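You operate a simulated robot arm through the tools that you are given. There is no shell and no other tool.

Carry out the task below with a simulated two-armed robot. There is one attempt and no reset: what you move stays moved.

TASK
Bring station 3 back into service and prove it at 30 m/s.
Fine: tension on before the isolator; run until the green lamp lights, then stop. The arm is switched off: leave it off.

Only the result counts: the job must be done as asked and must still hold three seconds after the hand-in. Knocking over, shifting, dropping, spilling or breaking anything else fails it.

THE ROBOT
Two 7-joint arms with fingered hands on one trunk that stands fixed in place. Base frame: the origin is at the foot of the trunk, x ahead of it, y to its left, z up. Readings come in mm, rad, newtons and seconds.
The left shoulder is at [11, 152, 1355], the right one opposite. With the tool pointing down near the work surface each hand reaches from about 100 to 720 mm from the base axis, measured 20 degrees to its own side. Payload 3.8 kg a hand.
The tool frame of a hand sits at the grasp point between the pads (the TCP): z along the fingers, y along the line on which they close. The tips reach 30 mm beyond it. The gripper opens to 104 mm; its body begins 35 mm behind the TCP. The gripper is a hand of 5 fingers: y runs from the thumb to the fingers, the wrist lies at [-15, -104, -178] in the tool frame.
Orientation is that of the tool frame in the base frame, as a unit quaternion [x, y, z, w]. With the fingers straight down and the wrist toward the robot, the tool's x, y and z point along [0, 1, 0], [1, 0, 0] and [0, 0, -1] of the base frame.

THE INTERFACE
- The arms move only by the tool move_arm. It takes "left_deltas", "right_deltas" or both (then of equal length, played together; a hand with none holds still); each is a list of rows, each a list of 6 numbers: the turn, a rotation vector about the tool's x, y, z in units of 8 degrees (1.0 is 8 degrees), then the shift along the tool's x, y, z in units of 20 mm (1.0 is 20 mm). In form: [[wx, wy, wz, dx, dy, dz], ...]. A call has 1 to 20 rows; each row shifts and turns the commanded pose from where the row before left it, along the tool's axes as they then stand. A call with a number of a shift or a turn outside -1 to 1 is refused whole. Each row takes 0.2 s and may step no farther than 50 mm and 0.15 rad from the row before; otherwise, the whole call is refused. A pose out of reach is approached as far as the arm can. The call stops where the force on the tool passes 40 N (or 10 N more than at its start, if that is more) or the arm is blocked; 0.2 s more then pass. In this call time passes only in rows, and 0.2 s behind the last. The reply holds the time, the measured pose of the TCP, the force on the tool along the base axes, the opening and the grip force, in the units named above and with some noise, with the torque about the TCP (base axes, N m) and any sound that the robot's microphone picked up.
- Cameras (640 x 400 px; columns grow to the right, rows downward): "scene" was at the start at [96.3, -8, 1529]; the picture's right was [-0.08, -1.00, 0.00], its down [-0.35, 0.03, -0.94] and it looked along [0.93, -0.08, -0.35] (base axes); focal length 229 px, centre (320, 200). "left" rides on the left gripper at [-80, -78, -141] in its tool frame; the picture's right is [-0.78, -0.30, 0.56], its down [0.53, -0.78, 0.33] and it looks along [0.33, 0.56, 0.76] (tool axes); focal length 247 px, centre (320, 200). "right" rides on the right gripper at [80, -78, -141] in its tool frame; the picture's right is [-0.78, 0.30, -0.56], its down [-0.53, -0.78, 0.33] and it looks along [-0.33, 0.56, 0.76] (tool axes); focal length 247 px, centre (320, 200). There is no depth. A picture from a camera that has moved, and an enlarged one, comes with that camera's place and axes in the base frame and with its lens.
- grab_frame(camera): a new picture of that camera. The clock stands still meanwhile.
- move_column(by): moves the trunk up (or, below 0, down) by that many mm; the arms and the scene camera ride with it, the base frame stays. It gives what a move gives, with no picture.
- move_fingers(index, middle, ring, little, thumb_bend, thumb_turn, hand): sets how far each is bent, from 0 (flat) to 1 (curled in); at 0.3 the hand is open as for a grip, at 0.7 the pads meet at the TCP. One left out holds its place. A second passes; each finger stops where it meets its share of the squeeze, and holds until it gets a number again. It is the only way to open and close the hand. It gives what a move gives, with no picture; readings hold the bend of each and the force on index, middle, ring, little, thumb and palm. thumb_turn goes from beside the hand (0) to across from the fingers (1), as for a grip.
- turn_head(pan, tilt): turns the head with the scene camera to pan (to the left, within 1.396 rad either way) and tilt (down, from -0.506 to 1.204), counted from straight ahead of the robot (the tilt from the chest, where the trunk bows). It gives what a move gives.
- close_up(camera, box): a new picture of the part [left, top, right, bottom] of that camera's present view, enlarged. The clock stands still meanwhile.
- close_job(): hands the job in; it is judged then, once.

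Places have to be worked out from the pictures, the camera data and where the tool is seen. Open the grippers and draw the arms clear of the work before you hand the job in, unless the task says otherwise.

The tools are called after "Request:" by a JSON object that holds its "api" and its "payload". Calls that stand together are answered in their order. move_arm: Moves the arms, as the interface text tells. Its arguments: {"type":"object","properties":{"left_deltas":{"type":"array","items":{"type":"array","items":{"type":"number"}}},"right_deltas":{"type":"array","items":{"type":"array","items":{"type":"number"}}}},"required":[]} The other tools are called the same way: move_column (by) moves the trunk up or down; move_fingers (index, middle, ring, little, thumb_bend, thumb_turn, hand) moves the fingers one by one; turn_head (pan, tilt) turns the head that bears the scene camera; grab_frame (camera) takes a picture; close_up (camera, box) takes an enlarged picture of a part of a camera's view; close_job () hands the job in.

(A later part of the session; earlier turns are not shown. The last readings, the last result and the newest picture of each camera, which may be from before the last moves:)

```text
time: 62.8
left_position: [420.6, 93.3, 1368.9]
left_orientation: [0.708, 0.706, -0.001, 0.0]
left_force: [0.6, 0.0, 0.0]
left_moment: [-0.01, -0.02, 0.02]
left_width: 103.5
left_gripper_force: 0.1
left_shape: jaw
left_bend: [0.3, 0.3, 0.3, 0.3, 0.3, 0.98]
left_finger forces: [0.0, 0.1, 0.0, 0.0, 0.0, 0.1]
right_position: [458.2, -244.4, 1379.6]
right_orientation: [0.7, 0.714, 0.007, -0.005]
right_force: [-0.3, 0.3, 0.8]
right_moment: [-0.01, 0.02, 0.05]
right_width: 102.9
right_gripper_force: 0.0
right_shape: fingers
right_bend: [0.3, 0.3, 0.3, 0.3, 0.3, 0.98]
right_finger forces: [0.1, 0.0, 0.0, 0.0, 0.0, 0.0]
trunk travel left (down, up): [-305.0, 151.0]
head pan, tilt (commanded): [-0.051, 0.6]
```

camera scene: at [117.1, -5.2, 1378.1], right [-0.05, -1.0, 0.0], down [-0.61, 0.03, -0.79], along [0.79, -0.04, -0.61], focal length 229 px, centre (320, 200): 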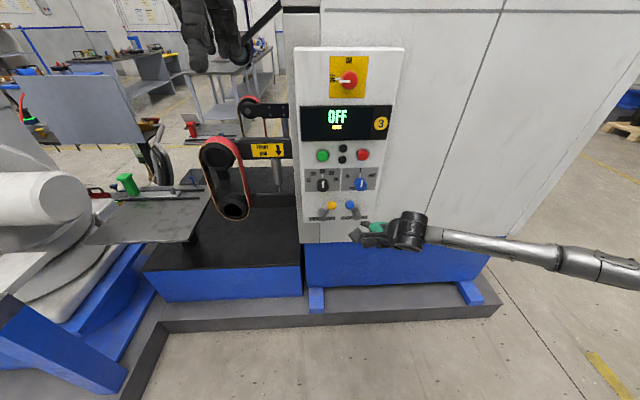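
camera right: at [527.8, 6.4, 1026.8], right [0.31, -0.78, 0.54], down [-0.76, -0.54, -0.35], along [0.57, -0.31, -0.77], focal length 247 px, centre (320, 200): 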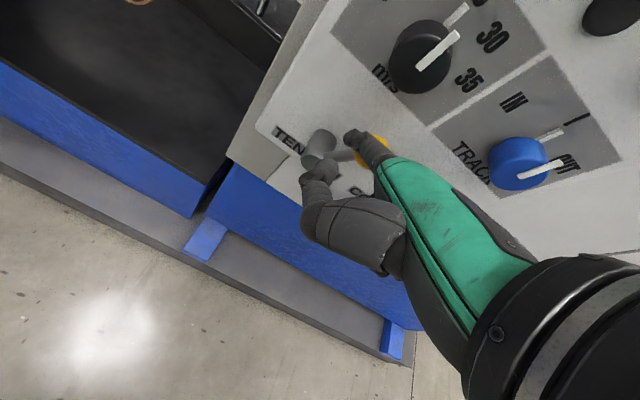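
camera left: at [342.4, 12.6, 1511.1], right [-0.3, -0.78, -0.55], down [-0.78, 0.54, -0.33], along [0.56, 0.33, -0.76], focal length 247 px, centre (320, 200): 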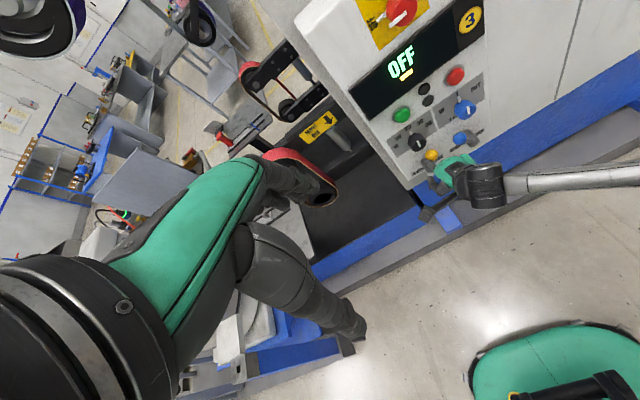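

Now I move the hand forward a bit for room and lower the trunk by 180 mm (total −300).

Request:
{"api": "move_arm", "payload": {"right_deltas": [[0, 0, 0, 0, 1, 0], [0, 0, 0, 0, 1, 0], [0, 0, 0, 0, 1, 0], [0, 0, 0, 0, 1, 0]]}}

Request:
{"api": "move_column", "payload": {"by": -180}}

Request:
{"api": "grab_frame", "payload": {"camera": "scene"}}

```text
time: 63.8
left_position: [420.7, 93.2, 1370.1]
left_orientation: [0.707, 0.707, -0.001, 0.0]
left_force: [0.2, -0.2, -0.2]
left_moment: [0.0, 0.06, 0.0]
left_width: 103.4
left_gripper_force: 0.1
left_shape: jaw
left_bend: [0.3, 0.3, 0.3, 0.3, 0.3, 0.98]
left_finger forces: [0.0, 0.1, 0.0, 0.0, 0.0, 0.0]
right_position: [540.4, -243.7, 1378.4]
right_orientation: [0.7, 0.714, 0.008, -0.006]
right_force: [-0.1, -0.1, -0.8]
right_moment: [0.01, 0.03, 0.03]
right_width: 103.0
right_gripper_force: 0.0
right_shape: fingers
right_bend: [0.3, 0.3, 0.3, 0.3, 0.3, 0.98]
right_finger forces: [0.0, 0.0, 0.0, 0.0, 0.0, 0.1]
trunk travel left (down, up): [-305.0, 151.0]
head pan, tilt (commanded): [-0.051, 0.6]
```

```text
time: 65.8
left_position: [419.3, 92.6, 1189.5]
left_orientation: [0.708, 0.706, 0.0, 0.0]
left_force: [0.1, 0.3, 0.2]
left_moment: [0.04, 0.0, -0.01]
left_width: 103.7
left_gripper_force: 0.2
left_shape: jaw
left_bend: [0.3, 0.3, 0.3, 0.3, 0.3, 0.98]
left_finger forces: [0.0, 0.1, 0.0, 0.1, 0.0, 0.0]
right_position: [540.0, -243.4, 1200.6]
right_orientation: [0.699, 0.715, 0.008, -0.005]
right_force: [0.2, -0.4, 1.2]
right_moment: [-0.01, -0.03, 0.0]
right_width: 103.0
right_gripper_force: 0.0
right_shape: fingers
right_bend: [0.3, 0.3, 0.3, 0.3, 0.3, 0.98]
right_finger forces: [0.0, 0.1, 0.0, 0.0, 0.0, 0.0]
trunk travel left (down, up): [-125.0, 331.0]
head pan, tilt (commanded): [-0.051, 0.6]
```

```text
taken
camera scene: at [209.9, -4.7, 1155.7], right [-0.05, -1.0, 0.01], down [-0.77, 0.03, -0.63], along [0.63, -0.04, -0.77], focal length 229 px, centre (320, 200)
```

scene: 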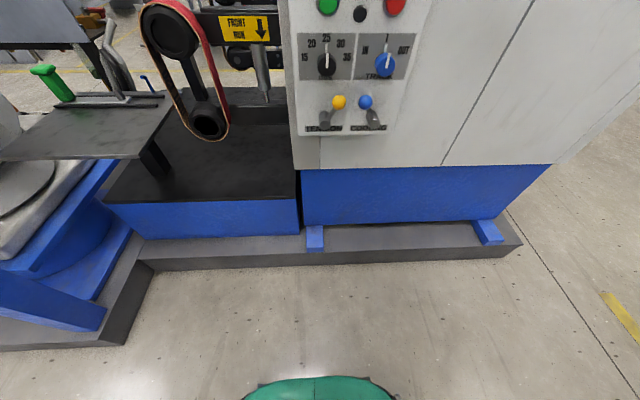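

Now I level the head, and pitch the right hand up toward the panel step by step to see how far it goes at this trunk height.

Request:
{"api": "move_arm", "payload": {"right_deltas": [[-1, 0, 0, 0, 0, 0], [-1, 0, 0, 0, 0, 0], [-1, 0, 0, 0, 0, 0], [-1, 0, 0, 0, 0, 0], [-1, 0, 0, 0, 0, 0], [-1, 0, 0, 0, 0, 0], [-1, 0, 0, 0, 0, 0], [-1, 0, 0, 0, 0, 0], [-1, 0, 0, 0, 0, 0], [-1, 0, 0, 0, 0, 0], [-1, 0, 0, 0, 0, 0]]}}

Request:
{"api": "turn_head", "payload": {"pan": -0.2, "tilt": -0.1}}

Request:
{"api": "grab_frame", "payload": {"camera": "scene"}}

```text
time: 68.2
left_position: [421.1, 92.6, 1190.0]
left_orientation: [0.708, 0.706, -0.001, 0.0]
left_force: [0.0, 0.0, -0.6]
left_moment: [0.01, -0.04, 0.04]
left_width: 103.6
left_gripper_force: 0.1
left_shape: jaw
left_bend: [0.3, 0.3, 0.3, 0.3, 0.3, 0.98]
left_finger forces: [0.1, 0.1, 0.0, 0.0, 0.0, 0.0]
right_position: [538.9, -244.5, 1200.1]
right_orientation: [0.583, 0.589, 0.407, 0.386]
right_force: [-0.5, 0.3, 0.6]
right_moment: [0.03, -0.01, 0.01]
right_width: 102.9
right_gripper_force: 0.1
right_shape: fingers
right_bend: [0.3, 0.3, 0.3, 0.3, 0.3, 0.98]
right_finger forces: [0.0, 0.0, 0.0, 0.0, 0.0, 0.1]
right hand out of reach, approached as far as the arm can: row 9, 10, 11
trunk travel left (down, up): [-125.0, 331.0]
head pan, tilt (commanded): [-0.051, 0.6]
```

```text
time: 69.2
left_position: [421.0, 93.3, 1189.4]
left_orientation: [0.708, 0.706, -0.002, 0.0]
left_force: [-0.6, 0.8, -0.4]
left_moment: [-0.02, 0.01, -0.03]
left_width: 103.7
left_gripper_force: 0.0
left_shape: jaw
left_bend: [0.3, 0.3, 0.3, 0.3, 0.3, 0.98]
left_finger forces: [0.0, 0.0, 0.0, 0.1, 0.0, 0.0]
right_position: [540.6, -243.5, 1200.3]
right_orientation: [0.582, 0.589, 0.407, 0.386]
right_force: [0.2, 0.1, 0.0]
right_moment: [0.0, 0.04, 0.02]
right_width: 103.1
right_gripper_force: 0.0
right_shape: fingers
right_bend: [0.3, 0.3, 0.3, 0.3, 0.3, 0.98]
right_finger forces: [0.0, 0.1, 0.0, 0.0, 0.0, 0.1]
trunk travel left (down, up): [-125.0, 331.0]
head pan, tilt (commanded): [-0.201, -0.099]
```

```text
taken
camera scene: at [225.8, -17.6, 1217.6], right [-0.19, -0.98, 0.06], down [-0.19, -0.02, -0.98], along [0.96, -0.2, -0.18], focal length 229 px, centre (320, 200)
```

scene: 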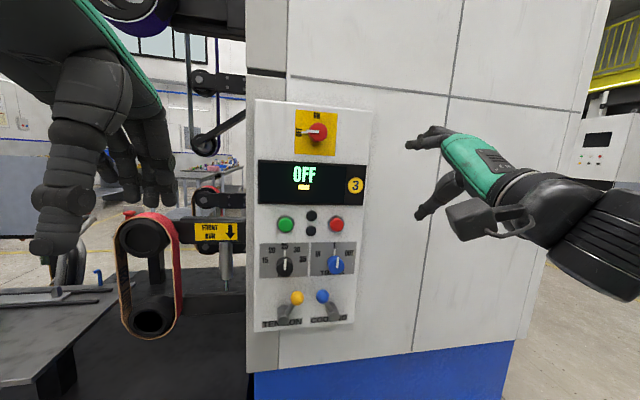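

Pitch reached ~67°. I now roll 40° about tool z and pitch the rest, as before.

Request:
{"api": "move_arm", "payload": {"right_deltas": [[0, 0, -1, 0, 0, 0], [0, 0, -1, 0, 0, 0], [0, 0, -1, 0, 0, 0], [0, 0, -1, 0, 0, 0], [0, 0, -1, 0, 0, 0], [-0.78, -0.62, 0, 0, 0, 0], [-0.78, -0.62, 0, 0, 0, 0], [-0.78, -0.62, 0, 0, 0, 0]]}}

```text
time: 71.0
left_position: [421.9, 91.8, 1188.9]
left_orientation: [0.708, 0.706, 0.0, 0.0]
left_force: [-0.9, 0.9, 0.1]
left_moment: [-0.05, -0.01, 0.0]
left_width: 103.6
left_gripper_force: 0.0
left_shape: jaw
left_bend: [0.3, 0.3, 0.3, 0.3, 0.3, 0.98]
left_finger forces: [0.1, 0.1, 0.0, 0.0, 0.1, 0.0]
right_position: [531.6, -260.2, 1206.0]
right_orientation: [0.322, 0.688, 0.272, 0.59]
right_force: [0.2, 0.0, 0.1]
right_moment: [0.01, -0.04, 0.01]
right_width: 103.0
right_gripper_force: 0.1
right_shape: fingers
right_bend: [0.3, 0.3, 0.3, 0.3, 0.3, 0.98]
right_finger forces: [0.0, 0.0, 0.0, 0.0, 0.0, 0.0]
right hand out of reach, approached as far as the arm can: row 7, 8
trunk travel left (down, up): [-125.0, 331.0]
head pan, tilt (commanded): [-0.201, -0.099]
```

z is now within 9° of level with y 40° left of up. I move toward the isolator: forward, left, up.

Request:
{"api": "move_arm", "payload": {"right_deltas": [[0, 0, 0, 0.37, 0.9, 0.53], [0, 0, 0, 0.37, 0.9, 0.53], [0, 0, 0, 0.37, 0.9, 0.53], [0, 0, 0, 0.37, 0.9, 0.53], [0, 0, 0, 0.37, 0.9, 0.53]]}}

Request:
{"api": "grab_frame", "payload": {"camera": "scene"}}

```text
time: 72.2
left_position: [421.3, 94.3, 1188.7]
left_orientation: [0.708, 0.707, -0.002, -0.001]
left_force: [-0.1, -0.4, 0.2]
left_moment: [0.0, -0.01, 0.01]
left_width: 103.9
left_gripper_force: 0.1
left_shape: jaw
left_bend: [0.3, 0.3, 0.3, 0.3, 0.3, 0.98]
left_finger forces: [0.1, 0.1, 0.1, 0.0, 0.0, 0.0]
right_position: [593.3, -176.1, 1242.3]
right_orientation: [0.322, 0.689, 0.271, 0.591]
right_force: [-0.7, 0.9, -0.3]
right_moment: [0.02, 0.01, -0.02]
right_width: 103.2
right_gripper_force: 0.0
right_shape: fingers
right_bend: [0.3, 0.3, 0.3, 0.3, 0.3, 0.98]
right_finger forces: [0.0, 0.0, 0.0, 0.0, 0.0, 0.0]
trunk travel left (down, up): [-125.0, 331.0]
head pan, tilt (commanded): [-0.201, -0.099]
```

```text
taken
camera scene: at [226.3, -17.1, 1217.6], right [-0.19, -0.98, 0.06], down [-0.19, -0.02, -0.98], along [0.96, -0.2, -0.18], focal length 229 px, centre (320, 200)
```

scene: 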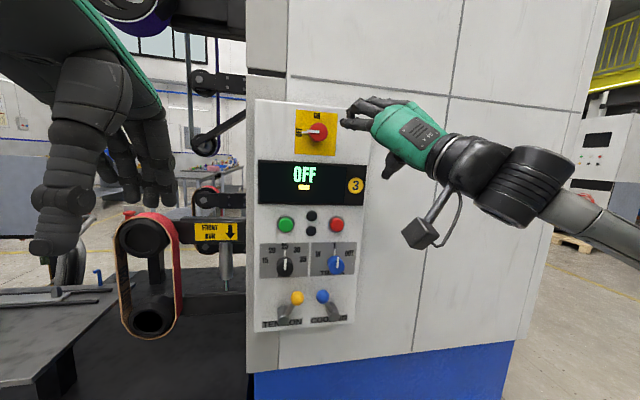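

This works freely. I finish levelling the fingers, move to directly in front of the isolator (x≈630), and then test further roll to the left.

Request:
{"api": "move_arm", "payload": {"right_deltas": [[-0.43, -0.37, 0, 0.4, 0.9, 0.45], [-0.43, -0.37, 0, 0.4, 0.9, 0.45], [0, 0, 0, 0.4, 0.9, 0.45], [0, 0, 0, 0.4, 0.9, 0.45], [0, 0, -1, 0, 0, 0], [0, 0, -1, 0, 0, 0], [0, 0, -1, 0, 0, 0], [0, 0, -1, 0, 0, 0]]}}

Request:
{"api": "grab_frame", "payload": {"camera": "scene"}}

Request:
{"api": "grab_frame", "payload": {"camera": "right"}}

```text
time: 74.0
left_position: [419.4, 92.5, 1188.9]
left_orientation: [0.708, 0.707, -0.001, 0.001]
left_force: [-0.2, 0.1, -0.1]
left_moment: [0.0, -0.01, -0.01]
left_width: 103.7
left_gripper_force: 0.0
left_shape: jaw
left_bend: [0.3, 0.3, 0.3, 0.3, 0.3, 0.98]
left_finger forces: [0.1, 0.0, 0.0, 0.0, 0.0, 0.0]
right_position: [615.9, -135.5, 1258.5]
right_orientation: [0.111, 0.697, 0.108, 0.701]
right_force: [-0.5, 0.0, 0.5]
right_moment: [0.0, -0.04, -0.04]
right_width: 103.1
right_gripper_force: 0.0
right_shape: fingers
right_bend: [0.3, 0.3, 0.3, 0.3, 0.3, 0.98]
right_finger forces: [0.0, 0.1, 0.0, 0.0, 0.0, 0.1]
right hand out of reach, approached as far as the arm can: row 3, 4
trunk travel left (down, up): [-125.0, 331.0]
head pan, tilt (commanded): [-0.201, -0.099]
```

```text
taken
camera scene: at [224.7, -17.0, 1218.0], right [-0.19, -0.98, 0.06], down [-0.19, -0.02, -0.98], along [0.96, -0.2, -0.18], focal length 229 px, centre (320, 200)
```

scene: 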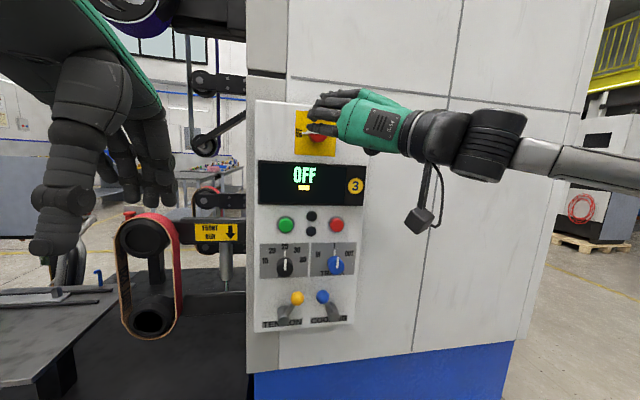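

```text
taken
camera right: at [474.4, -184.1, 1158.2], right [-0.56, 0.05, 0.83], down [0.33, -0.91, 0.27], along [0.76, 0.42, 0.49], focal length 247 px, centre (320, 200)
```

right: 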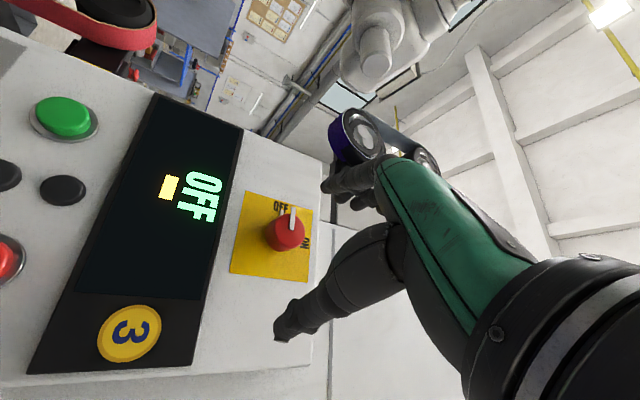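

The hand now has z exactly along +x and y ≈ 72° left of up, right in front of the isolator (knob centre ≈ (715,−103,1270)). I set a two-finger/thumb pinch (ring and little folded) and centre on the knob.

Request:
{"api": "move_fingers", "payload": {"hand": "right", "index": 0.42, "middle": 0.42, "ring": 1, "little": 1, "thumb_bend": 0.42, "thumb_turn": 1}}

Request:
{"api": "move_arm", "payload": {"right_deltas": [[0, 0, 0, 0, 0.875, 0], [0, 0, 0, 0, 0.875, 0], [0, 0, 0, 0, 0, 0.75]]}}

Request:
{"api": "grab_frame", "payload": {"camera": "right"}}

Request:
{"api": "close_up", "payload": {"camera": "scene", "box": [260, 70, 420, 170]}}

```text
time: 75.0
left_position: [420.0, 93.2, 1190.0]
left_orientation: [0.708, 0.706, 0.0, 0.0]
left_force: [0.5, 0.8, 0.0]
left_moment: [-0.03, 0.01, 0.02]
left_width: 103.5
left_gripper_force: 0.0
left_shape: jaw
left_bend: [0.3, 0.3, 0.3, 0.3, 0.3, 0.98]
left_finger forces: [0.0, 0.0, 0.0, 0.1, 0.0, 0.0]
right_position: [615.9, -136.1, 1258.7]
right_orientation: [0.111, 0.698, 0.108, 0.699]
right_force: [0.8, 0.1, 0.0]
right_moment: [0.01, 0.02, 0.05]
right_width: 73.2
right_gripper_force: 0.0
right_shape: fingers
right_bend: [0.42, 0.42, 1.0, 1.0, 0.42, 0.99]
right_finger forces: [0.0, 0.1, 0.0, 0.0, 0.0, 0.0]
trunk travel left (down, up): [-125.0, 331.0]
head pan, tilt (commanded): [-0.201, -0.099]
```

```text
time: 75.8
left_position: [421.2, 93.5, 1189.0]
left_orientation: [0.708, 0.707, 0.0, 0.0]
left_force: [-0.3, -0.3, 0.5]
left_moment: [-0.01, 0.05, 0.01]
left_width: 103.3
left_gripper_force: 0.0
left_shape: jaw
left_bend: [0.3, 0.3, 0.3, 0.3, 0.3, 0.98]
left_finger forces: [0.0, 0.0, 0.0, 0.0, 0.1, 0.1]
right_position: [633.3, -100.9, 1269.3]
right_orientation: [0.111, 0.697, 0.107, 0.7]
right_force: [-0.2, -0.7, -0.9]
right_moment: [0.01, -0.03, 0.02]
right_width: 73.2
right_gripper_force: 0.1
right_shape: fingers
right_bend: [0.42, 0.42, 1.0, 1.0, 0.42, 0.99]
right_finger forces: [0.0, 0.0, 0.0, 0.0, 0.0, 0.0]
trunk travel left (down, up): [-125.0, 331.0]
head pan, tilt (commanded): [-0.201, -0.099]
```

```text
taken
camera right: at [491.0, -149.5, 1168.3], right [-0.56, 0.05, 0.83], down [0.33, -0.91, 0.27], along [0.76, 0.42, 0.49], focal length 247 px, centre (320, 200)
```

right: 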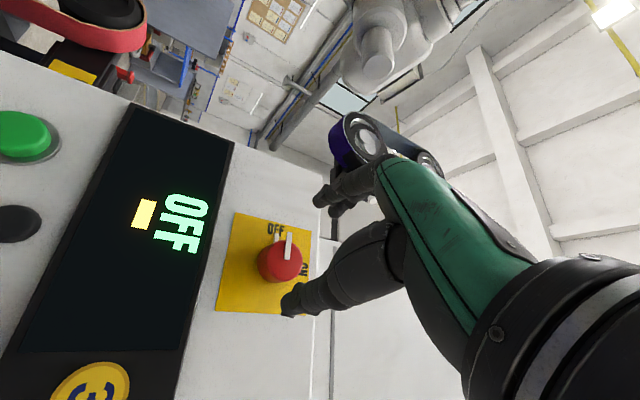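

```text
4.00 times, centred on (340, 120) of scene
camera zoom: at [226.5, -17.7, 1217.5], right [-0.19, -0.98, 0.06], down [-0.19, -0.02, -0.98], along [0.96, -0.2, -0.18], focal length 915 px, centre (240, 520)
```

zoom: 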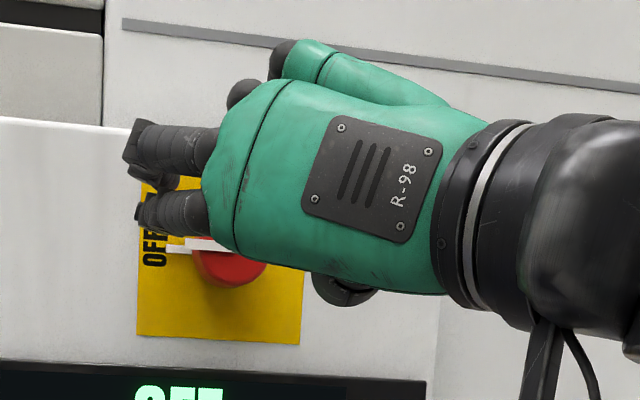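

The TCP is now on the knob axis (y≈−101, z≈1269). I advance to x≈690 and check the fingers straddle the knob.

Request:
{"api": "move_arm", "payload": {"right_deltas": [[0, 0, 0, 0, -0.1, 0.95], [0, 0, 0, 0, 0, 0.95], [0, 0, 0, 0, 0, 0.95]]}}

Request:
{"api": "grab_frame", "payload": {"camera": "right"}}

Request:
{"api": "close_up", "payload": {"camera": "scene", "box": [260, 70, 420, 170]}}

```text
time: 76.6
left_position: [421.6, 93.4, 1188.1]
left_orientation: [0.708, 0.706, -0.001, 0.0]
left_force: [0.2, 0.2, -0.2]
left_moment: [-0.03, 0.02, -0.02]
left_width: 103.5
left_gripper_force: 0.1
left_shape: jaw
left_bend: [0.3, 0.3, 0.3, 0.3, 0.3, 0.98]
left_finger forces: [0.0, 0.1, 0.0, 0.0, 0.1, 0.0]
right_position: [688.7, -104.3, 1270.2]
right_orientation: [0.111, 0.697, 0.108, 0.7]
right_force: [0.1, -0.4, -0.5]
right_moment: [0.03, 0.02, -0.01]
right_width: 73.5
right_gripper_force: 0.1
right_shape: fingers
right_bend: [0.42, 0.42, 1.0, 1.0, 0.42, 0.99]
right_finger forces: [0.0, 0.0, 0.0, 0.0, 0.0, 0.1]
trunk travel left (down, up): [-125.0, 331.0]
head pan, tilt (commanded): [-0.201, -0.099]
```

```text
taken
camera right: at [547.3, -153.3, 1169.1], right [-0.56, 0.05, 0.83], down [0.33, -0.91, 0.27], along [0.76, 0.42, 0.49], focal length 247 px, centre (320, 200)
```

right: 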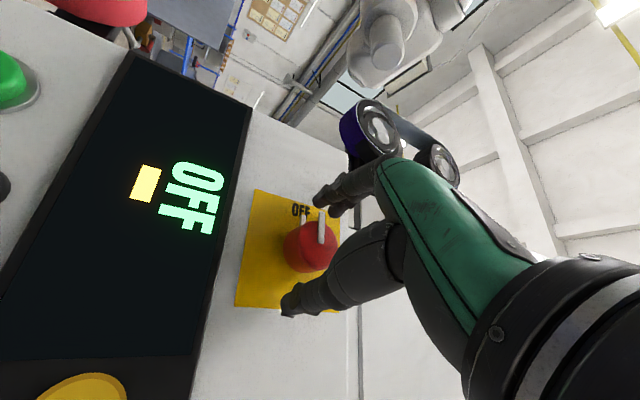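

```text
4.00 times, centred on (340, 120) of scene
camera zoom: at [226.3, -17.4, 1217.6], right [-0.19, -0.98, 0.06], down [-0.19, -0.02, -0.98], along [0.96, -0.2, -0.18], focal length 915 px, centre (240, 520)
```

zoom: 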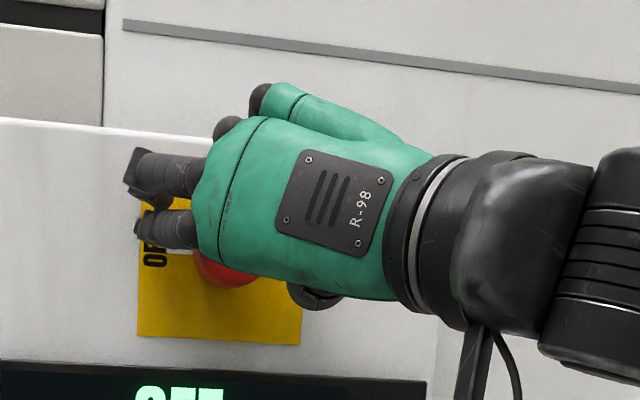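

The knob is between the thumb and index. I go ~12 mm further forward, then close the pinch.

Request:
{"api": "move_arm", "payload": {"right_deltas": [[0, 0, 0, 0, 0, 0.3], [0, 0, 0, 0, 0, 0.3]]}}

Request:
{"api": "move_fingers", "payload": {"hand": "right", "index": 0.7, "middle": 0.7, "thumb_bend": 0.7}}

Request:
{"api": "grab_frame", "payload": {"camera": "right"}}

Request:
{"api": "close_up", "payload": {"camera": "scene", "box": [260, 70, 420, 170]}}

```text
time: 77.2
left_position: [421.4, 92.7, 1188.6]
left_orientation: [0.708, 0.707, -0.002, -0.001]
left_force: [0.1, -0.6, 0.2]
left_moment: [-0.01, 0.0, 0.03]
left_width: 103.7
left_gripper_force: 0.1
left_shape: jaw
left_bend: [0.3, 0.3, 0.3, 0.3, 0.3, 0.98]
left_finger forces: [0.1, 0.0, 0.0, 0.0, 0.0, 0.0]
right_position: [700.7, -105.4, 1269.9]
right_orientation: [0.112, 0.697, 0.106, 0.7]
right_force: [-0.1, -0.4, 0.0]
right_moment: [-0.03, -0.02, 0.02]
right_width: 73.5
right_gripper_force: 0.1
right_shape: fingers
right_bend: [0.42, 0.42, 1.0, 1.0, 0.42, 0.99]
right_finger forces: [0.0, 0.0, 0.1, 0.0, 0.0, 0.0]
trunk travel left (down, up): [-125.0, 331.0]
head pan, tilt (commanded): [-0.201, -0.099]
```

```text
time: 78.2
left_position: [421.0, 93.6, 1189.5]
left_orientation: [0.707, 0.707, -0.002, 0.001]
left_force: [-0.3, 0.6, 0.3]
left_moment: [0.02, -0.01, 0.0]
left_width: 103.7
left_gripper_force: 0.0
left_shape: jaw
left_bend: [0.3, 0.3, 0.3, 0.3, 0.3, 0.98]
left_finger forces: [0.0, 0.1, 0.1, 0.0, 0.1, 0.0]
right_position: [700.1, -102.7, 1270.8]
right_orientation: [0.11, 0.697, 0.106, 0.701]
right_force: [2.1, 3.5, 2.8]
right_moment: [0.0, -0.05, 0.06]
right_width: 31.9
right_gripper_force: 12.8
right_shape: fingers
right_bend: [0.59, 0.63, 1.0, 1.0, 0.59, 1.0]
right_finger forces: [8.3, 6.2, 0.0, 0.0, 10.7, 0.0]
trunk travel left (down, up): [-125.0, 331.0]
head pan, tilt (commanded): [-0.201, -0.099]
```

```text
taken
camera right: at [559.0, -152.0, 1169.6], right [-0.56, 0.05, 0.83], down [0.33, -0.9, 0.27], along [0.76, 0.42, 0.49], focal length 247 px, centre (320, 200)
```

right: 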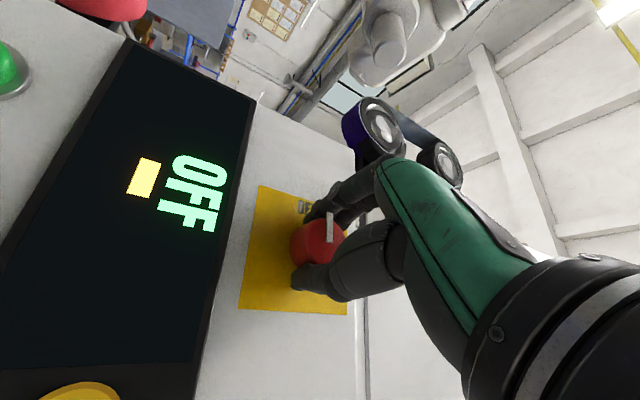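

```text
4.00 times, centred on (340, 120) of scene
camera zoom: at [226.1, -16.7, 1217.7], right [-0.19, -0.98, 0.06], down [-0.19, -0.02, -0.98], along [0.96, -0.2, -0.18], focal length 915 px, centre (240, 520)
```

zoom: 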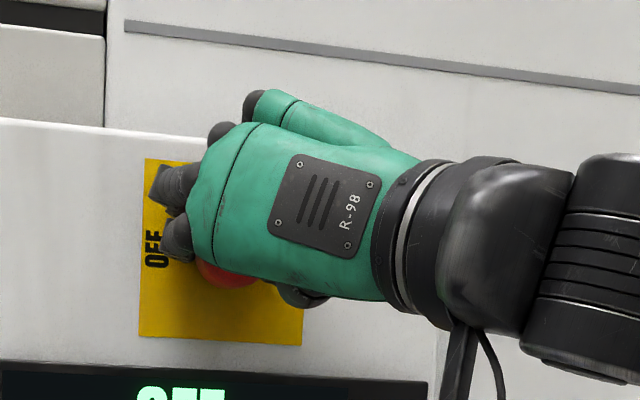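

Gripped well (8 / 6 / 11 N). Now rotate about the tool z (clockwise as seen from the front), first 32°.

Request:
{"api": "move_arm", "payload": {"right_deltas": [[0, 0, 0.8, 0, 0, 0], [0, 0, 0.8, 0, 0, 0], [0, 0, 0.8, 0, 0, 0], [0, 0, 0.8, 0, 0, 0], [0, 0, 0.8, 0, 0, 0]]}}

Request:
{"api": "grab_frame", "payload": {"camera": "right"}}

Request:
{"api": "close_up", "payload": {"camera": "scene", "box": [240, 70, 420, 220]}}

```text
time: 79.4
left_position: [415.5, 92.4, 1191.2]
left_orientation: [0.707, 0.707, 0.001, 0.002]
left_force: [0.3, 0.5, 1.0]
left_moment: [-0.01, -0.01, 0.03]
left_width: 103.6
left_gripper_force: 0.0
left_shape: jaw
left_bend: [0.3, 0.3, 0.3, 0.3, 0.3, 0.98]
left_finger forces: [0.0, 0.1, 0.0, 0.0, 0.1, 0.0]
right_position: [703.9, -144.0, 1274.5]
right_orientation: [0.3, 0.641, 0.295, 0.642]
right_force: [-6.5, -0.5, 2.3]
right_moment: [0.08, -0.09, 0.23]
right_width: 4.1
right_gripper_force: 4.5
right_shape: fingers
right_bend: [0.68, 0.7, 1.0, 1.0, 0.7, 1.0]
right_finger forces: [9.0, 0.0, 0.0, 0.0, 0.0, 0.0]
right hand out of reach, approached as far as the arm can: row 5
trunk travel left (down, up): [-125.0, 331.0]
head pan, tilt (commanded): [-0.201, -0.099]
```

```text
taken
camera right: at [562.2, -131.7, 1163.5], right [-0.56, -0.4, 0.73], down [0.33, -0.91, -0.25], along [0.76, 0.1, 0.64], focal length 247 px, centre (320, 200)
```

right: 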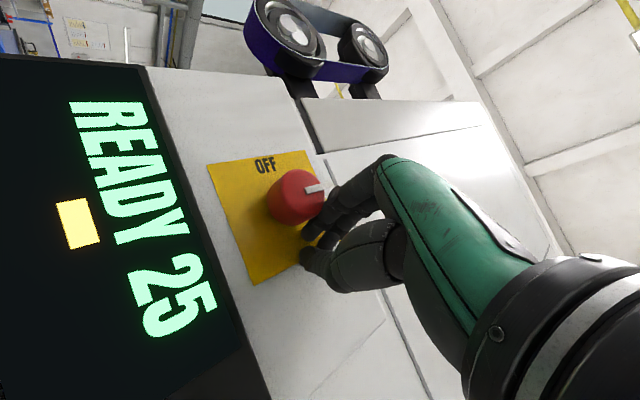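

```text
2.67 times, centred on (330, 145) of scene
camera zoom: at [221.0, -17.2, 1219.0], right [-0.19, -0.98, 0.06], down [-0.18, -0.02, -0.98], along [0.96, -0.2, -0.18], focal length 610 px, centre (293, 347)
```

zoom: 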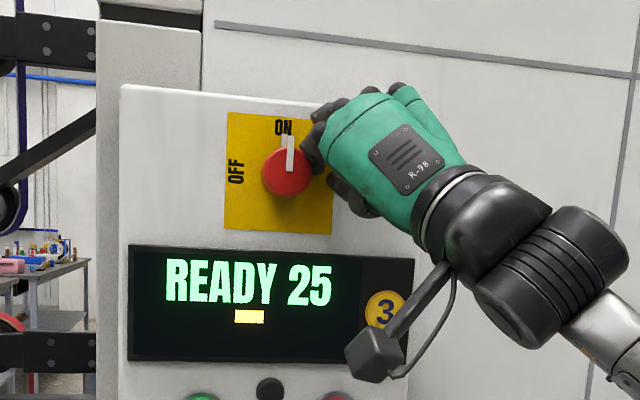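

The isolator is ON and the display shows "READY 25". I pull the hand straight back from the knob.

Request:
{"api": "move_arm", "payload": {"right_deltas": [[0, 0, 0, 0, 0, -0.5], [0, 0, 0, 0, 0, -1], [0, 0, 0, 0, 0, -1], [0, 0, 0, 0, 0, -1]]}}

Request:
{"api": "move_fingers", "payload": {"hand": "right", "index": 0.42, "middle": 0.42, "thumb_bend": 0.42}}

Request:
{"api": "grab_frame", "payload": {"camera": "scene"}}

```text
time: 80.4
left_position: [420.1, 92.9, 1188.1]
left_orientation: [0.708, 0.706, -0.001, -0.001]
left_force: [0.0, -1.0, 0.9]
left_moment: [0.01, -0.02, 0.02]
left_width: 103.6
left_gripper_force: 0.1
left_shape: jaw
left_bend: [0.3, 0.3, 0.3, 0.3, 0.3, 0.98]
left_finger forces: [0.0, 0.1, 0.0, 0.0, 0.0, 0.0]
right_position: [636.3, -141.8, 1269.4]
right_orientation: [0.3, 0.639, 0.296, 0.643]
right_force: [-0.4, -0.1, 0.1]
right_moment: [0.01, -0.01, 0.02]
right_width: 1.0
right_gripper_force: 0.1
right_shape: fingers
right_bend: [0.7, 0.7, 1.0, 1.0, 0.7, 1.0]
right_finger forces: [0.1, 0.0, 0.0, 0.0, 0.0, 0.0]
trunk travel left (down, up): [-125.0, 331.0]
head pan, tilt (commanded): [-0.201, -0.099]
```

```text
time: 81.4
left_position: [421.4, 92.4, 1188.8]
left_orientation: [0.707, 0.707, -0.002, 0.0]
left_force: [-0.7, 0.1, -0.6]
left_moment: [0.0, 0.05, -0.04]
left_width: 103.7
left_gripper_force: 0.0
left_shape: jaw
left_bend: [0.3, 0.3, 0.3, 0.3, 0.3, 0.98]
left_finger forces: [0.0, 0.0, 0.0, 0.0, 0.1, 0.0]
right_position: [637.3, -141.8, 1270.3]
right_orientation: [0.3, 0.64, 0.296, 0.643]
right_force: [1.5, -0.6, 0.6]
right_moment: [-0.01, 0.0, 0.0]
right_width: 72.1
right_gripper_force: 0.1
right_shape: fingers
right_bend: [0.42, 0.42, 1.0, 1.0, 0.42, 0.99]
right_finger forces: [0.0, 0.1, 0.1, 0.0, 0.0, 0.0]
trunk travel left (down, up): [-125.0, 331.0]
head pan, tilt (commanded): [-0.201, -0.099]
```

```text
taken
camera scene: at [225.8, -17.6, 1217.7], right [-0.19, -0.98, 0.06], down [-0.19, -0.02, -0.98], along [0.96, -0.2, -0.18], focal length 229 px, centre (320, 200)
```

scene: 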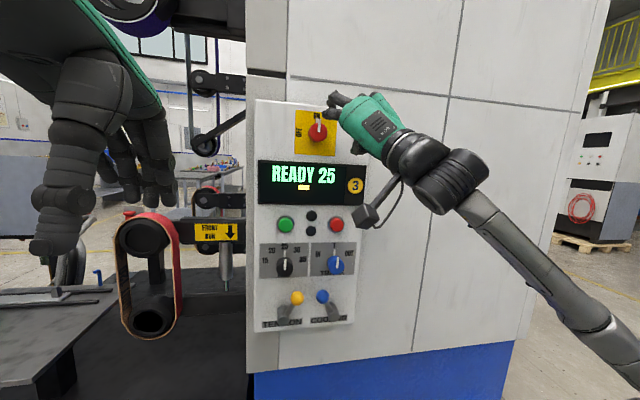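

Clear. Next is the speed knob at z≈982: I lower the trunk another 120 mm with the hand riding along in front of the panel.

Request:
{"api": "move_column", "payload": {"by": -120}}

Request:
{"api": "turn_head", "payload": {"pan": -0.1, "tilt": -0.15}}

Request:
{"api": "grab_frame", "payload": {"camera": "scene"}}

```text
time: 82.9
left_position: [419.3, 92.8, 1070.3]
left_orientation: [0.708, 0.706, 0.0, 0.001]
left_force: [3.4, 0.8, -1.3]
left_moment: [-0.02, -0.07, -0.02]
left_width: 99.6
left_gripper_force: 0.0
left_shape: jaw
left_bend: [0.3, 0.3, 0.3, 0.3, 0.33, 0.98]
left_finger forces: [0.0, 0.0, 0.0, 0.1, 0.0, 0.1]
right_position: [636.4, -141.1, 1150.6]
right_orientation: [0.299, 0.639, 0.296, 0.644]
right_force: [0.3, 0.4, -0.3]
right_moment: [-0.01, -0.01, 0.0]
right_width: 72.1
right_gripper_force: 0.1
right_shape: fingers
right_bend: [0.42, 0.42, 1.0, 1.0, 0.42, 0.99]
right_finger forces: [0.0, 0.1, 0.0, 0.0, 0.0, 0.1]
trunk travel left (down, up): [-5.0, 451.0]
head pan, tilt (commanded): [-0.201, -0.099]
```

```text
time: 83.6
left_position: [420.3, 93.1, 1068.6]
left_orientation: [0.708, 0.706, -0.001, 0.001]
left_force: [0.2, 0.3, 0.0]
left_moment: [-0.01, 0.0, -0.01]
left_width: 103.8
left_gripper_force: 0.0
left_shape: jaw
left_bend: [0.3, 0.3, 0.3, 0.3, 0.3, 0.98]
left_finger forces: [0.1, 0.0, 0.0, 0.1, 0.0, 0.0]
right_position: [638.3, -141.1, 1149.7]
right_orientation: [0.299, 0.64, 0.296, 0.643]
right_force: [0.0, 0.3, -0.5]
right_moment: [0.01, 0.04, 0.02]
right_width: 72.0
right_gripper_force: 0.0
right_shape: fingers
right_bend: [0.42, 0.42, 1.0, 1.0, 0.42, 0.99]
right_finger forces: [0.1, 0.1, 0.1, 0.0, 0.1, 0.0]
trunk travel left (down, up): [-5.0, 451.0]
head pan, tilt (commanded): [-0.099, -0.15]
```

```text
taken
camera scene: at [328.3, -8.7, 1028.6], right [-0.09, -0.99, 0.05], down [-0.37, -0.01, -0.93], along [0.93, -0.1, -0.37], focal length 229 px, centre (320, 200)
```

scene: 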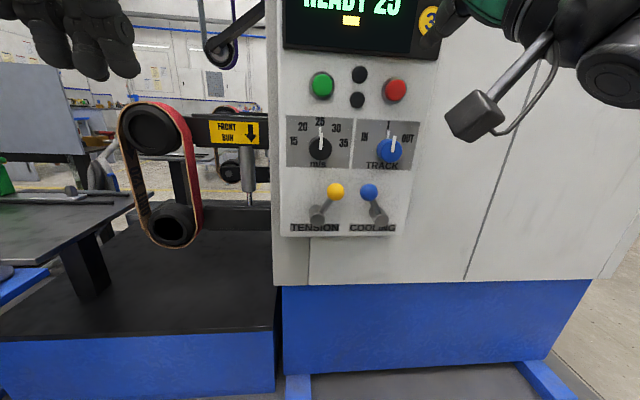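

The panel's lower part is now right in front of the head camera. I take an enlarged view to fix the knob positions precisely.

Request:
{"api": "close_up", "payload": {"camera": "scene", "box": [270, 60, 440, 240]}}

Request:
{"api": "grab_frame", "payload": {"camera": "right"}}

Request:
{"api": "close_up", "payload": {"camera": "scene", "box": [280, 110, 430, 210]}}

```text
2.22 times, centred on (355, 150) of scene
camera zoom: at [328.3, -8.7, 1028.6], right [-0.09, -0.99, 0.05], down [-0.37, -0.01, -0.93], along [0.93, -0.1, -0.37], focal length 508 px, centre (242, 311)
```

zoom: 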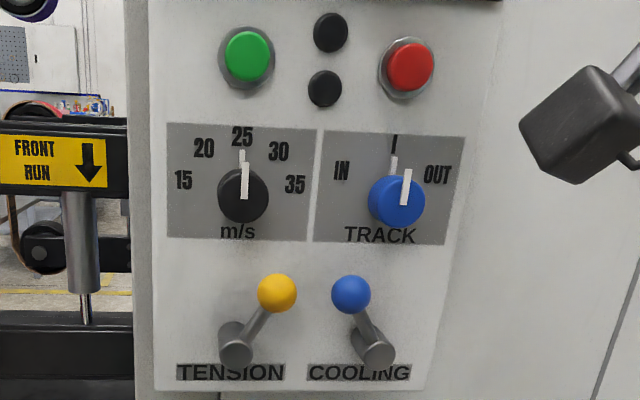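

```text
taken
camera right: at [497.0, -127.9, 1038.1], right [-0.56, -0.4, 0.73], down [0.33, -0.91, -0.25], along [0.76, 0.1, 0.64], focal length 247 px, centre (320, 200)
```

right: 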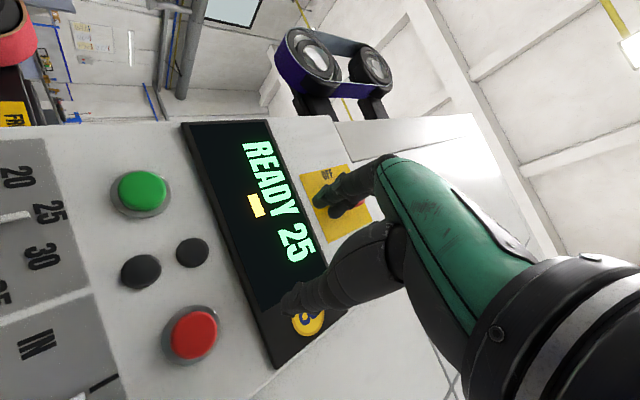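

```text
4.00 times, centred on (355, 160) of scene
camera zoom: at [328.3, -8.7, 1028.6], right [-0.09, -0.99, 0.05], down [-0.37, -0.01, -0.93], along [0.93, -0.1, -0.37], focal length 915 px, centre (180, 360)
```

zoom: 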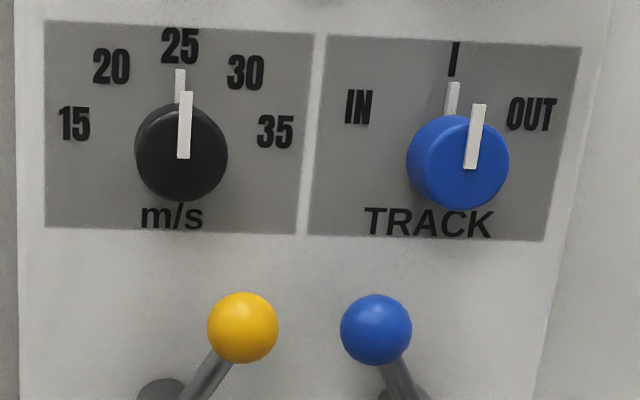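

Refined positions: speed knob (y,z)≈(−45,969), track knob (−163,969), green button (−45,1063), red button (−162,1062), tension ball (−75,895). Speed positions are 40° apart, so 25→30 is a 40° clockwise turn. I move the hand down and left toward the speed knob, staying back at x≈638.

Request:
{"api": "move_arm", "payload": {"right_deltas": [[0, 0, -1, 0.5, 0, 0], [0, 0, -1, 0.5, 0, 0], [0, 0, -1, 0.5, 0, 0], [0, 0, -1, 0.5, 0, 0], [0, 0, 0, 0.9, 0.2, 0], [0, 0, 0, 0.9, 0.2, 0], [0, 0, 0, 0.9, 0.2, 0]]}}

Request:
{"api": "grab_frame", "payload": {"camera": "scene"}}

```text
time: 85.2
left_position: [422.3, 93.1, 1069.3]
left_orientation: [0.708, 0.706, -0.001, 0.0]
left_force: [0.3, -0.8, 0.0]
left_moment: [0.01, -0.03, 0.0]
left_width: 103.4
left_gripper_force: 0.0
left_shape: jaw
left_bend: [0.3, 0.3, 0.3, 0.3, 0.3, 0.98]
left_finger forces: [0.1, 0.0, 0.2, 0.1, 0.0, 0.0]
right_position: [641.7, -82.7, 1060.1]
right_orientation: [0.112, 0.697, 0.107, 0.7]
right_force: [0.1, -0.6, 0.3]
right_moment: [-0.01, 0.01, 0.01]
right_width: 72.4
right_gripper_force: 0.0
right_shape: fingers
right_bend: [0.42, 0.42, 1.0, 1.0, 0.42, 0.99]
right_finger forces: [0.0, 0.0, 0.1, 0.0, 0.0, 0.1]
right hand out of reach, approached as far as the arm can: row 4
trunk travel left (down, up): [-5.0, 451.0]
head pan, tilt (commanded): [-0.099, -0.15]
```

```text
taken
camera scene: at [328.8, -8.8, 1028.4], right [-0.09, -0.99, 0.05], down [-0.37, -0.01, -0.93], along [0.93, -0.1, -0.37], focal length 229 px, centre (320, 200)
```

scene: 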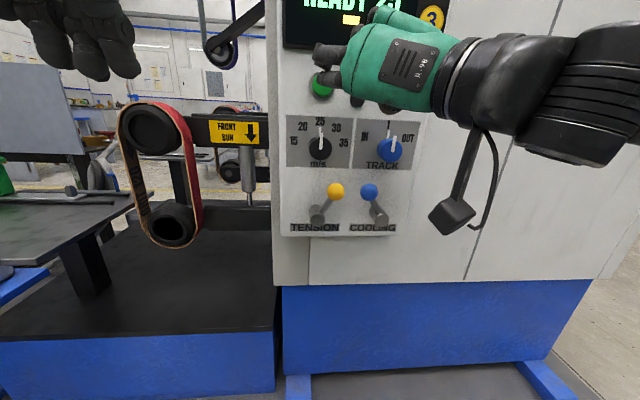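

It moves freely. I continue to in front of the speed knob.

Request:
{"api": "move_arm", "payload": {"right_deltas": [[0, 0, 0, 0.98, 0.084, 0], [0, 0, 0, 0.98, 0.084, 0], [0, 0, 0, 0.98, 0.084, 0], [0, 0, 0, 0.98, 0.084, 0], [0, 0, 0, 0.98, 0.084, 0]]}}

Request:
{"api": "close_up", "payload": {"camera": "scene", "box": [260, 80, 440, 220]}}

Request:
{"api": "grab_frame", "payload": {"camera": "right"}}

```text
time: 86.4
left_position: [421.2, 92.6, 1069.3]
left_orientation: [0.708, 0.706, -0.001, 0.0]
left_force: [-0.7, 0.5, 0.3]
left_moment: [-0.04, 0.0, 0.0]
left_width: 103.6
left_gripper_force: 0.0
left_shape: jaw
left_bend: [0.3, 0.3, 0.3, 0.3, 0.3, 0.98]
left_finger forces: [0.1, 0.1, 0.1, 0.0, 0.0, 0.0]
right_position: [641.9, -62.1, 1011.3]
right_orientation: [0.111, 0.699, 0.106, 0.698]
right_force: [-0.2, -1.0, -0.9]
right_moment: [-0.02, -0.05, 0.0]
right_width: 72.2
right_gripper_force: 0.1
right_shape: fingers
right_bend: [0.42, 0.42, 1.0, 1.0, 0.42, 0.99]
right_finger forces: [0.0, 0.0, 0.0, 0.0, 0.1, 0.1]
right hand out of reach, approached as far as the arm can: row 3, 4, 5
trunk travel left (down, up): [-5.0, 451.0]
head pan, tilt (commanded): [-0.099, -0.15]
```

```text
2.86 times, centred on (350, 150) of scene
camera zoom: at [328.4, -8.7, 1028.6], right [-0.09, -0.99, 0.05], down [-0.37, -0.01, -0.93], along [0.93, -0.1, -0.37], focal length 654 px, centre (234, 343)
```

zoom: 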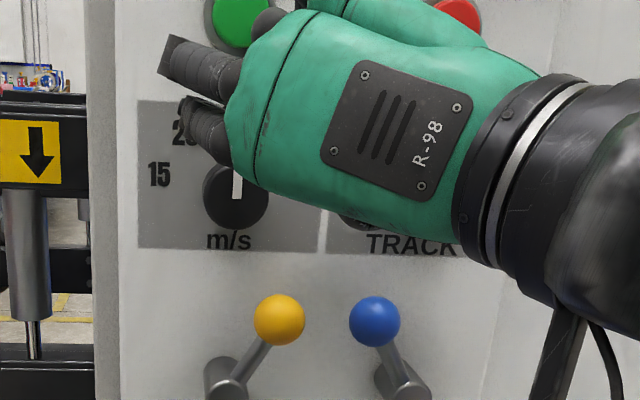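

```text
taken
camera right: at [499.8, -109.9, 910.0], right [-0.55, 0.05, 0.83], down [0.33, -0.9, 0.27], along [0.77, 0.42, 0.48], focal length 247 px, centre (320, 200)
```

right: 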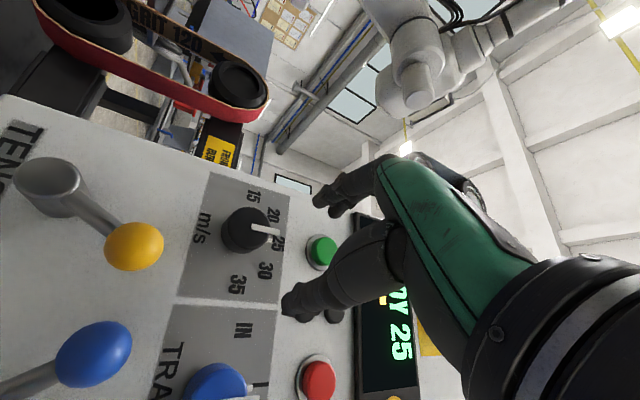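

The reach limit stops me ~42 mm too high; tilting the fingers ~15° downward will make up for it. I also notice print on the inside of the belt, so I take a close look at it.

Request:
{"api": "close_up", "payload": {"camera": "right", "box": [20, 0, 300, 160]}}

Request:
{"api": "move_arm", "payload": {"right_deltas": [[0.3, 0.94, 0, 0, 0, 0], [0.25, 0.8, 0, 0, 0, 0]]}}

```text
2.29 times, centred on (160, 80) of right
camera zoom: at [499.8, -109.9, 910.0], right [-0.55, 0.05, 0.83], down [0.33, -0.9, 0.27], along [0.77, 0.42, 0.48], focal length 564 px, centre (686, 474)
```

zoom: 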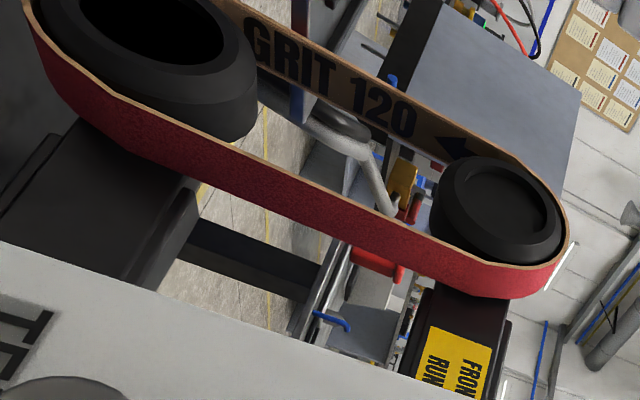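

```text
time: 87.0
left_position: [420.2, 93.8, 1069.2]
left_orientation: [0.708, 0.706, -0.001, 0.001]
left_force: [-0.1, 0.7, 0.3]
left_moment: [-0.03, -0.02, 0.0]
left_width: 103.7
left_gripper_force: 0.0
left_shape: jaw
left_bend: [0.3, 0.3, 0.3, 0.3, 0.3, 0.98]
left_finger forces: [0.0, 0.0, 0.0, 0.1, 0.0, 0.0]
right_position: [641.1, -61.5, 1010.6]
right_orientation: [0.126, 0.78, 0.093, 0.606]
right_force: [1.0, -0.4, -0.2]
right_moment: [0.02, -0.03, 0.02]
right_width: 72.4
right_gripper_force: 0.2
right_shape: fingers
right_bend: [0.42, 0.42, 1.0, 1.0, 0.42, 0.99]
right_finger forces: [0.0, 0.0, 0.0, 0.0, 0.0, 0.1]
trunk travel left (down, up): [-5.0, 451.0]
head pan, tilt (commanded): [-0.099, -0.15]
```

The belt reads "GRIT 120" with a direction arrow; I zoom on it to check that the arrow agrees with the "FRONT RUN ↓" sign.

Request:
{"api": "close_up", "payload": {"camera": "right", "box": [100, 0, 300, 120]}}

Request:
{"api": "grab_frame", "payload": {"camera": "right"}}

Request:
{"api": "close_up", "payload": {"camera": "scene", "box": [100, 80, 290, 260]}}

```text
3.20 times, centred on (200, 60) of right
camera zoom: at [479.7, -109.0, 948.2], right [-0.33, 0.05, 0.94], down [0.38, -0.91, 0.18], along [0.86, 0.42, 0.28], focal length 790 px, centre (704, 648)
```

zoom: 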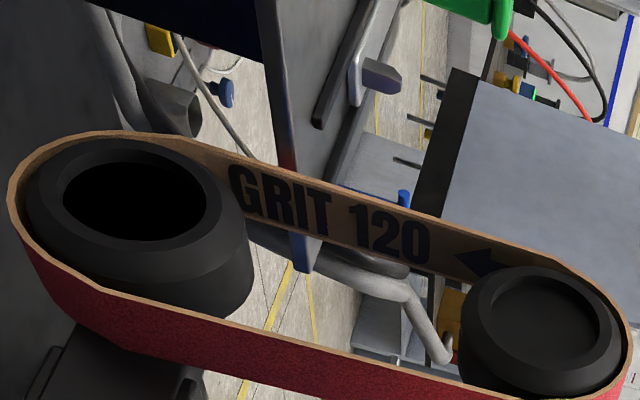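

```text
taken
camera right: at [479.7, -109.0, 948.2], right [-0.33, 0.05, 0.94], down [0.38, -0.91, 0.18], along [0.86, 0.42, 0.28], focal length 247 px, centre (320, 200)
```

right: 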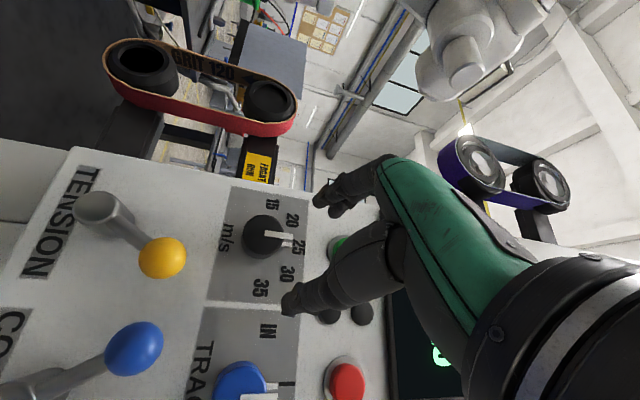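

```text
2.22 times, centred on (195, 170) of scene
camera zoom: at [327.9, -8.4, 1028.9], right [-0.09, -0.99, 0.05], down [-0.37, -0.01, -0.93], along [0.93, -0.1, -0.36], focal length 508 px, centre (598, 267)
```

zoom: 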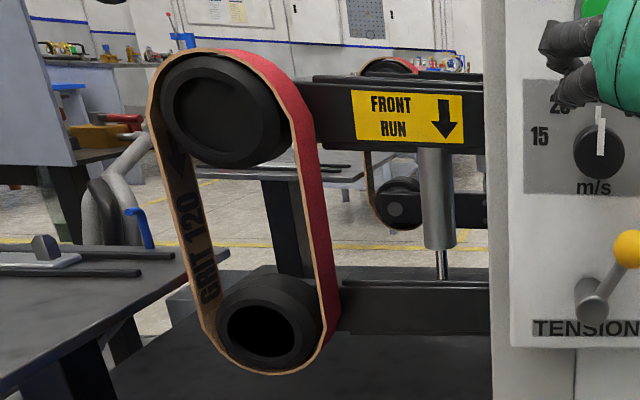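

The belt arrow on the left (working) run points down, which agrees with the sign. With z now tilted 14° down, I move on toward the speed knob's axis.

Request:
{"api": "move_arm", "payload": {"right_deltas": [[0, 0, 0, 0.6, 0.1, 0.2], [0, 0, 0, 0.6, 0.1, 0.2], [0, 0, 0, 0.62, 0.1, 0.22]]}}

Request:
{"api": "close_up", "payload": {"camera": "scene", "box": [260, 80, 440, 220]}}

Request:
{"api": "grab_frame", "payload": {"camera": "right"}}

```text
time: 87.8
left_position: [421.5, 93.2, 1069.1]
left_orientation: [0.708, 0.706, -0.002, 0.0]
left_force: [0.4, 0.4, 0.9]
left_moment: [0.02, 0.03, 0.0]
left_width: 103.5
left_gripper_force: 0.0
left_shape: jaw
left_bend: [0.3, 0.3, 0.3, 0.3, 0.3, 0.98]
left_finger forces: [0.0, 0.0, 0.0, 0.1, 0.0, 0.1]
right_position: [648.3, -45.3, 976.0]
right_orientation: [0.124, 0.78, 0.093, 0.606]
right_force: [-0.1, 0.1, 0.1]
right_moment: [-0.03, -0.02, 0.01]
right_width: 72.2
right_gripper_force: 0.0
right_shape: fingers
right_bend: [0.42, 0.42, 1.0, 1.0, 0.42, 0.99]
right_finger forces: [0.0, 0.0, 0.1, 0.0, 0.1, 0.0]
trunk travel left (down, up): [-5.0, 451.0]
head pan, tilt (commanded): [-0.099, -0.15]
```

```text
2.86 times, centred on (350, 150) of scene
camera zoom: at [328.8, -8.7, 1028.4], right [-0.09, -0.99, 0.05], down [-0.37, -0.01, -0.93], along [0.93, -0.1, -0.37], focal length 654 px, centre (234, 343)
```

zoom: 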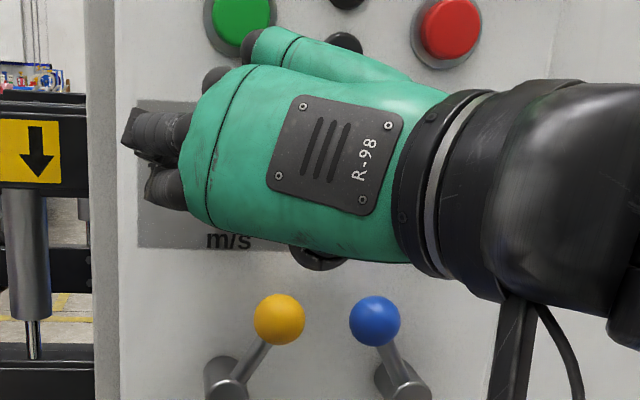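

```text
taken
camera right: at [485.6, -93.2, 914.0], right [-0.33, 0.05, 0.94], down [0.38, -0.91, 0.18], along [0.86, 0.42, 0.28], focal length 247 px, centre (320, 200)
```

right: 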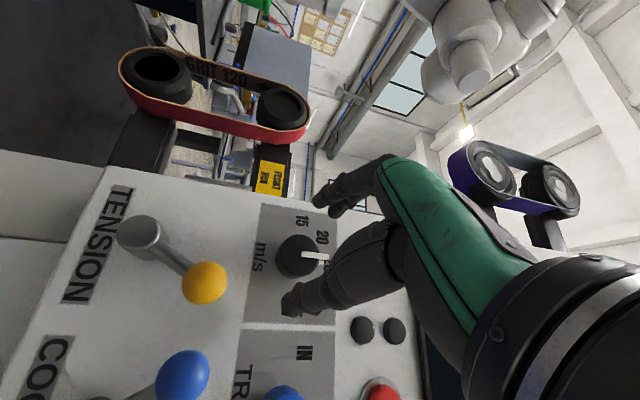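

The knob lies between thumb and index. I advance horizontally to x≈698.

Request:
{"api": "move_arm", "payload": {"right_deltas": [[0, 0, 0, -0.2, 0.07, 0.82], [0, 0, 0, -0.2, 0.07, 0.82], [0, 0, 0, -0.2, 0.07, 0.82]]}}

Request:
{"api": "close_up", "payload": {"camera": "scene", "box": [260, 80, 440, 220]}}

Request:
{"api": "close_up", "payload": {"camera": "right", "box": [200, 140, 440, 380]}}

```text
time: 88.6
left_position: [419.3, 93.1, 1068.9]
left_orientation: [0.707, 0.707, -0.001, 0.001]
left_force: [0.6, 0.1, -0.3]
left_moment: [0.0, 0.0, 0.03]
left_width: 103.6
left_gripper_force: 0.1
left_shape: jaw
left_bend: [0.3, 0.3, 0.3, 0.3, 0.3, 0.98]
left_finger forces: [0.0, 0.0, 0.0, 0.0, 0.1, 0.0]
right_position: [696.8, -44.0, 977.4]
right_orientation: [0.123, 0.78, 0.094, 0.606]
right_force: [-5.9, 0.6, -0.8]
right_moment: [-0.04, -0.08, 0.23]
right_width: 72.1
right_gripper_force: 4.0
right_shape: fingers
right_bend: [0.42, 0.42, 1.0, 1.0, 0.42, 0.99]
right_finger forces: [0.0, 6.8, 0.0, 0.1, 0.0, 0.1]
trunk travel left (down, up): [-5.0, 451.0]
head pan, tilt (commanded): [-0.099, -0.15]
```

```text
2.86 times, centred on (350, 150) of scene
camera zoom: at [326.6, -8.6, 1029.3], right [-0.09, -0.99, 0.05], down [-0.37, -0.01, -0.93], along [0.93, -0.1, -0.36], focal length 654 px, centre (234, 343)
```

zoom: 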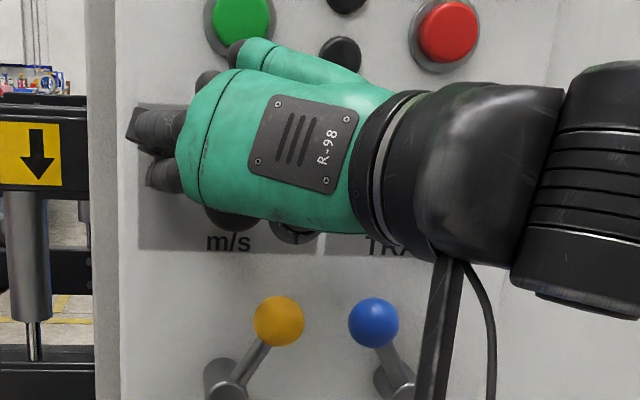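

```text
1.67 times, centred on (320, 260) of right
camera zoom: at [534.3, -92.5, 914.7], right [-0.33, 0.05, 0.94], down [0.39, -0.9, 0.18], along [0.86, 0.42, 0.28], focal length 412 px, centre (320, 100)
```

zoom: 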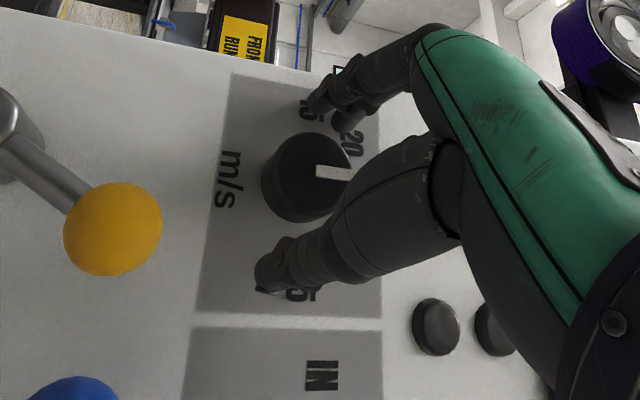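

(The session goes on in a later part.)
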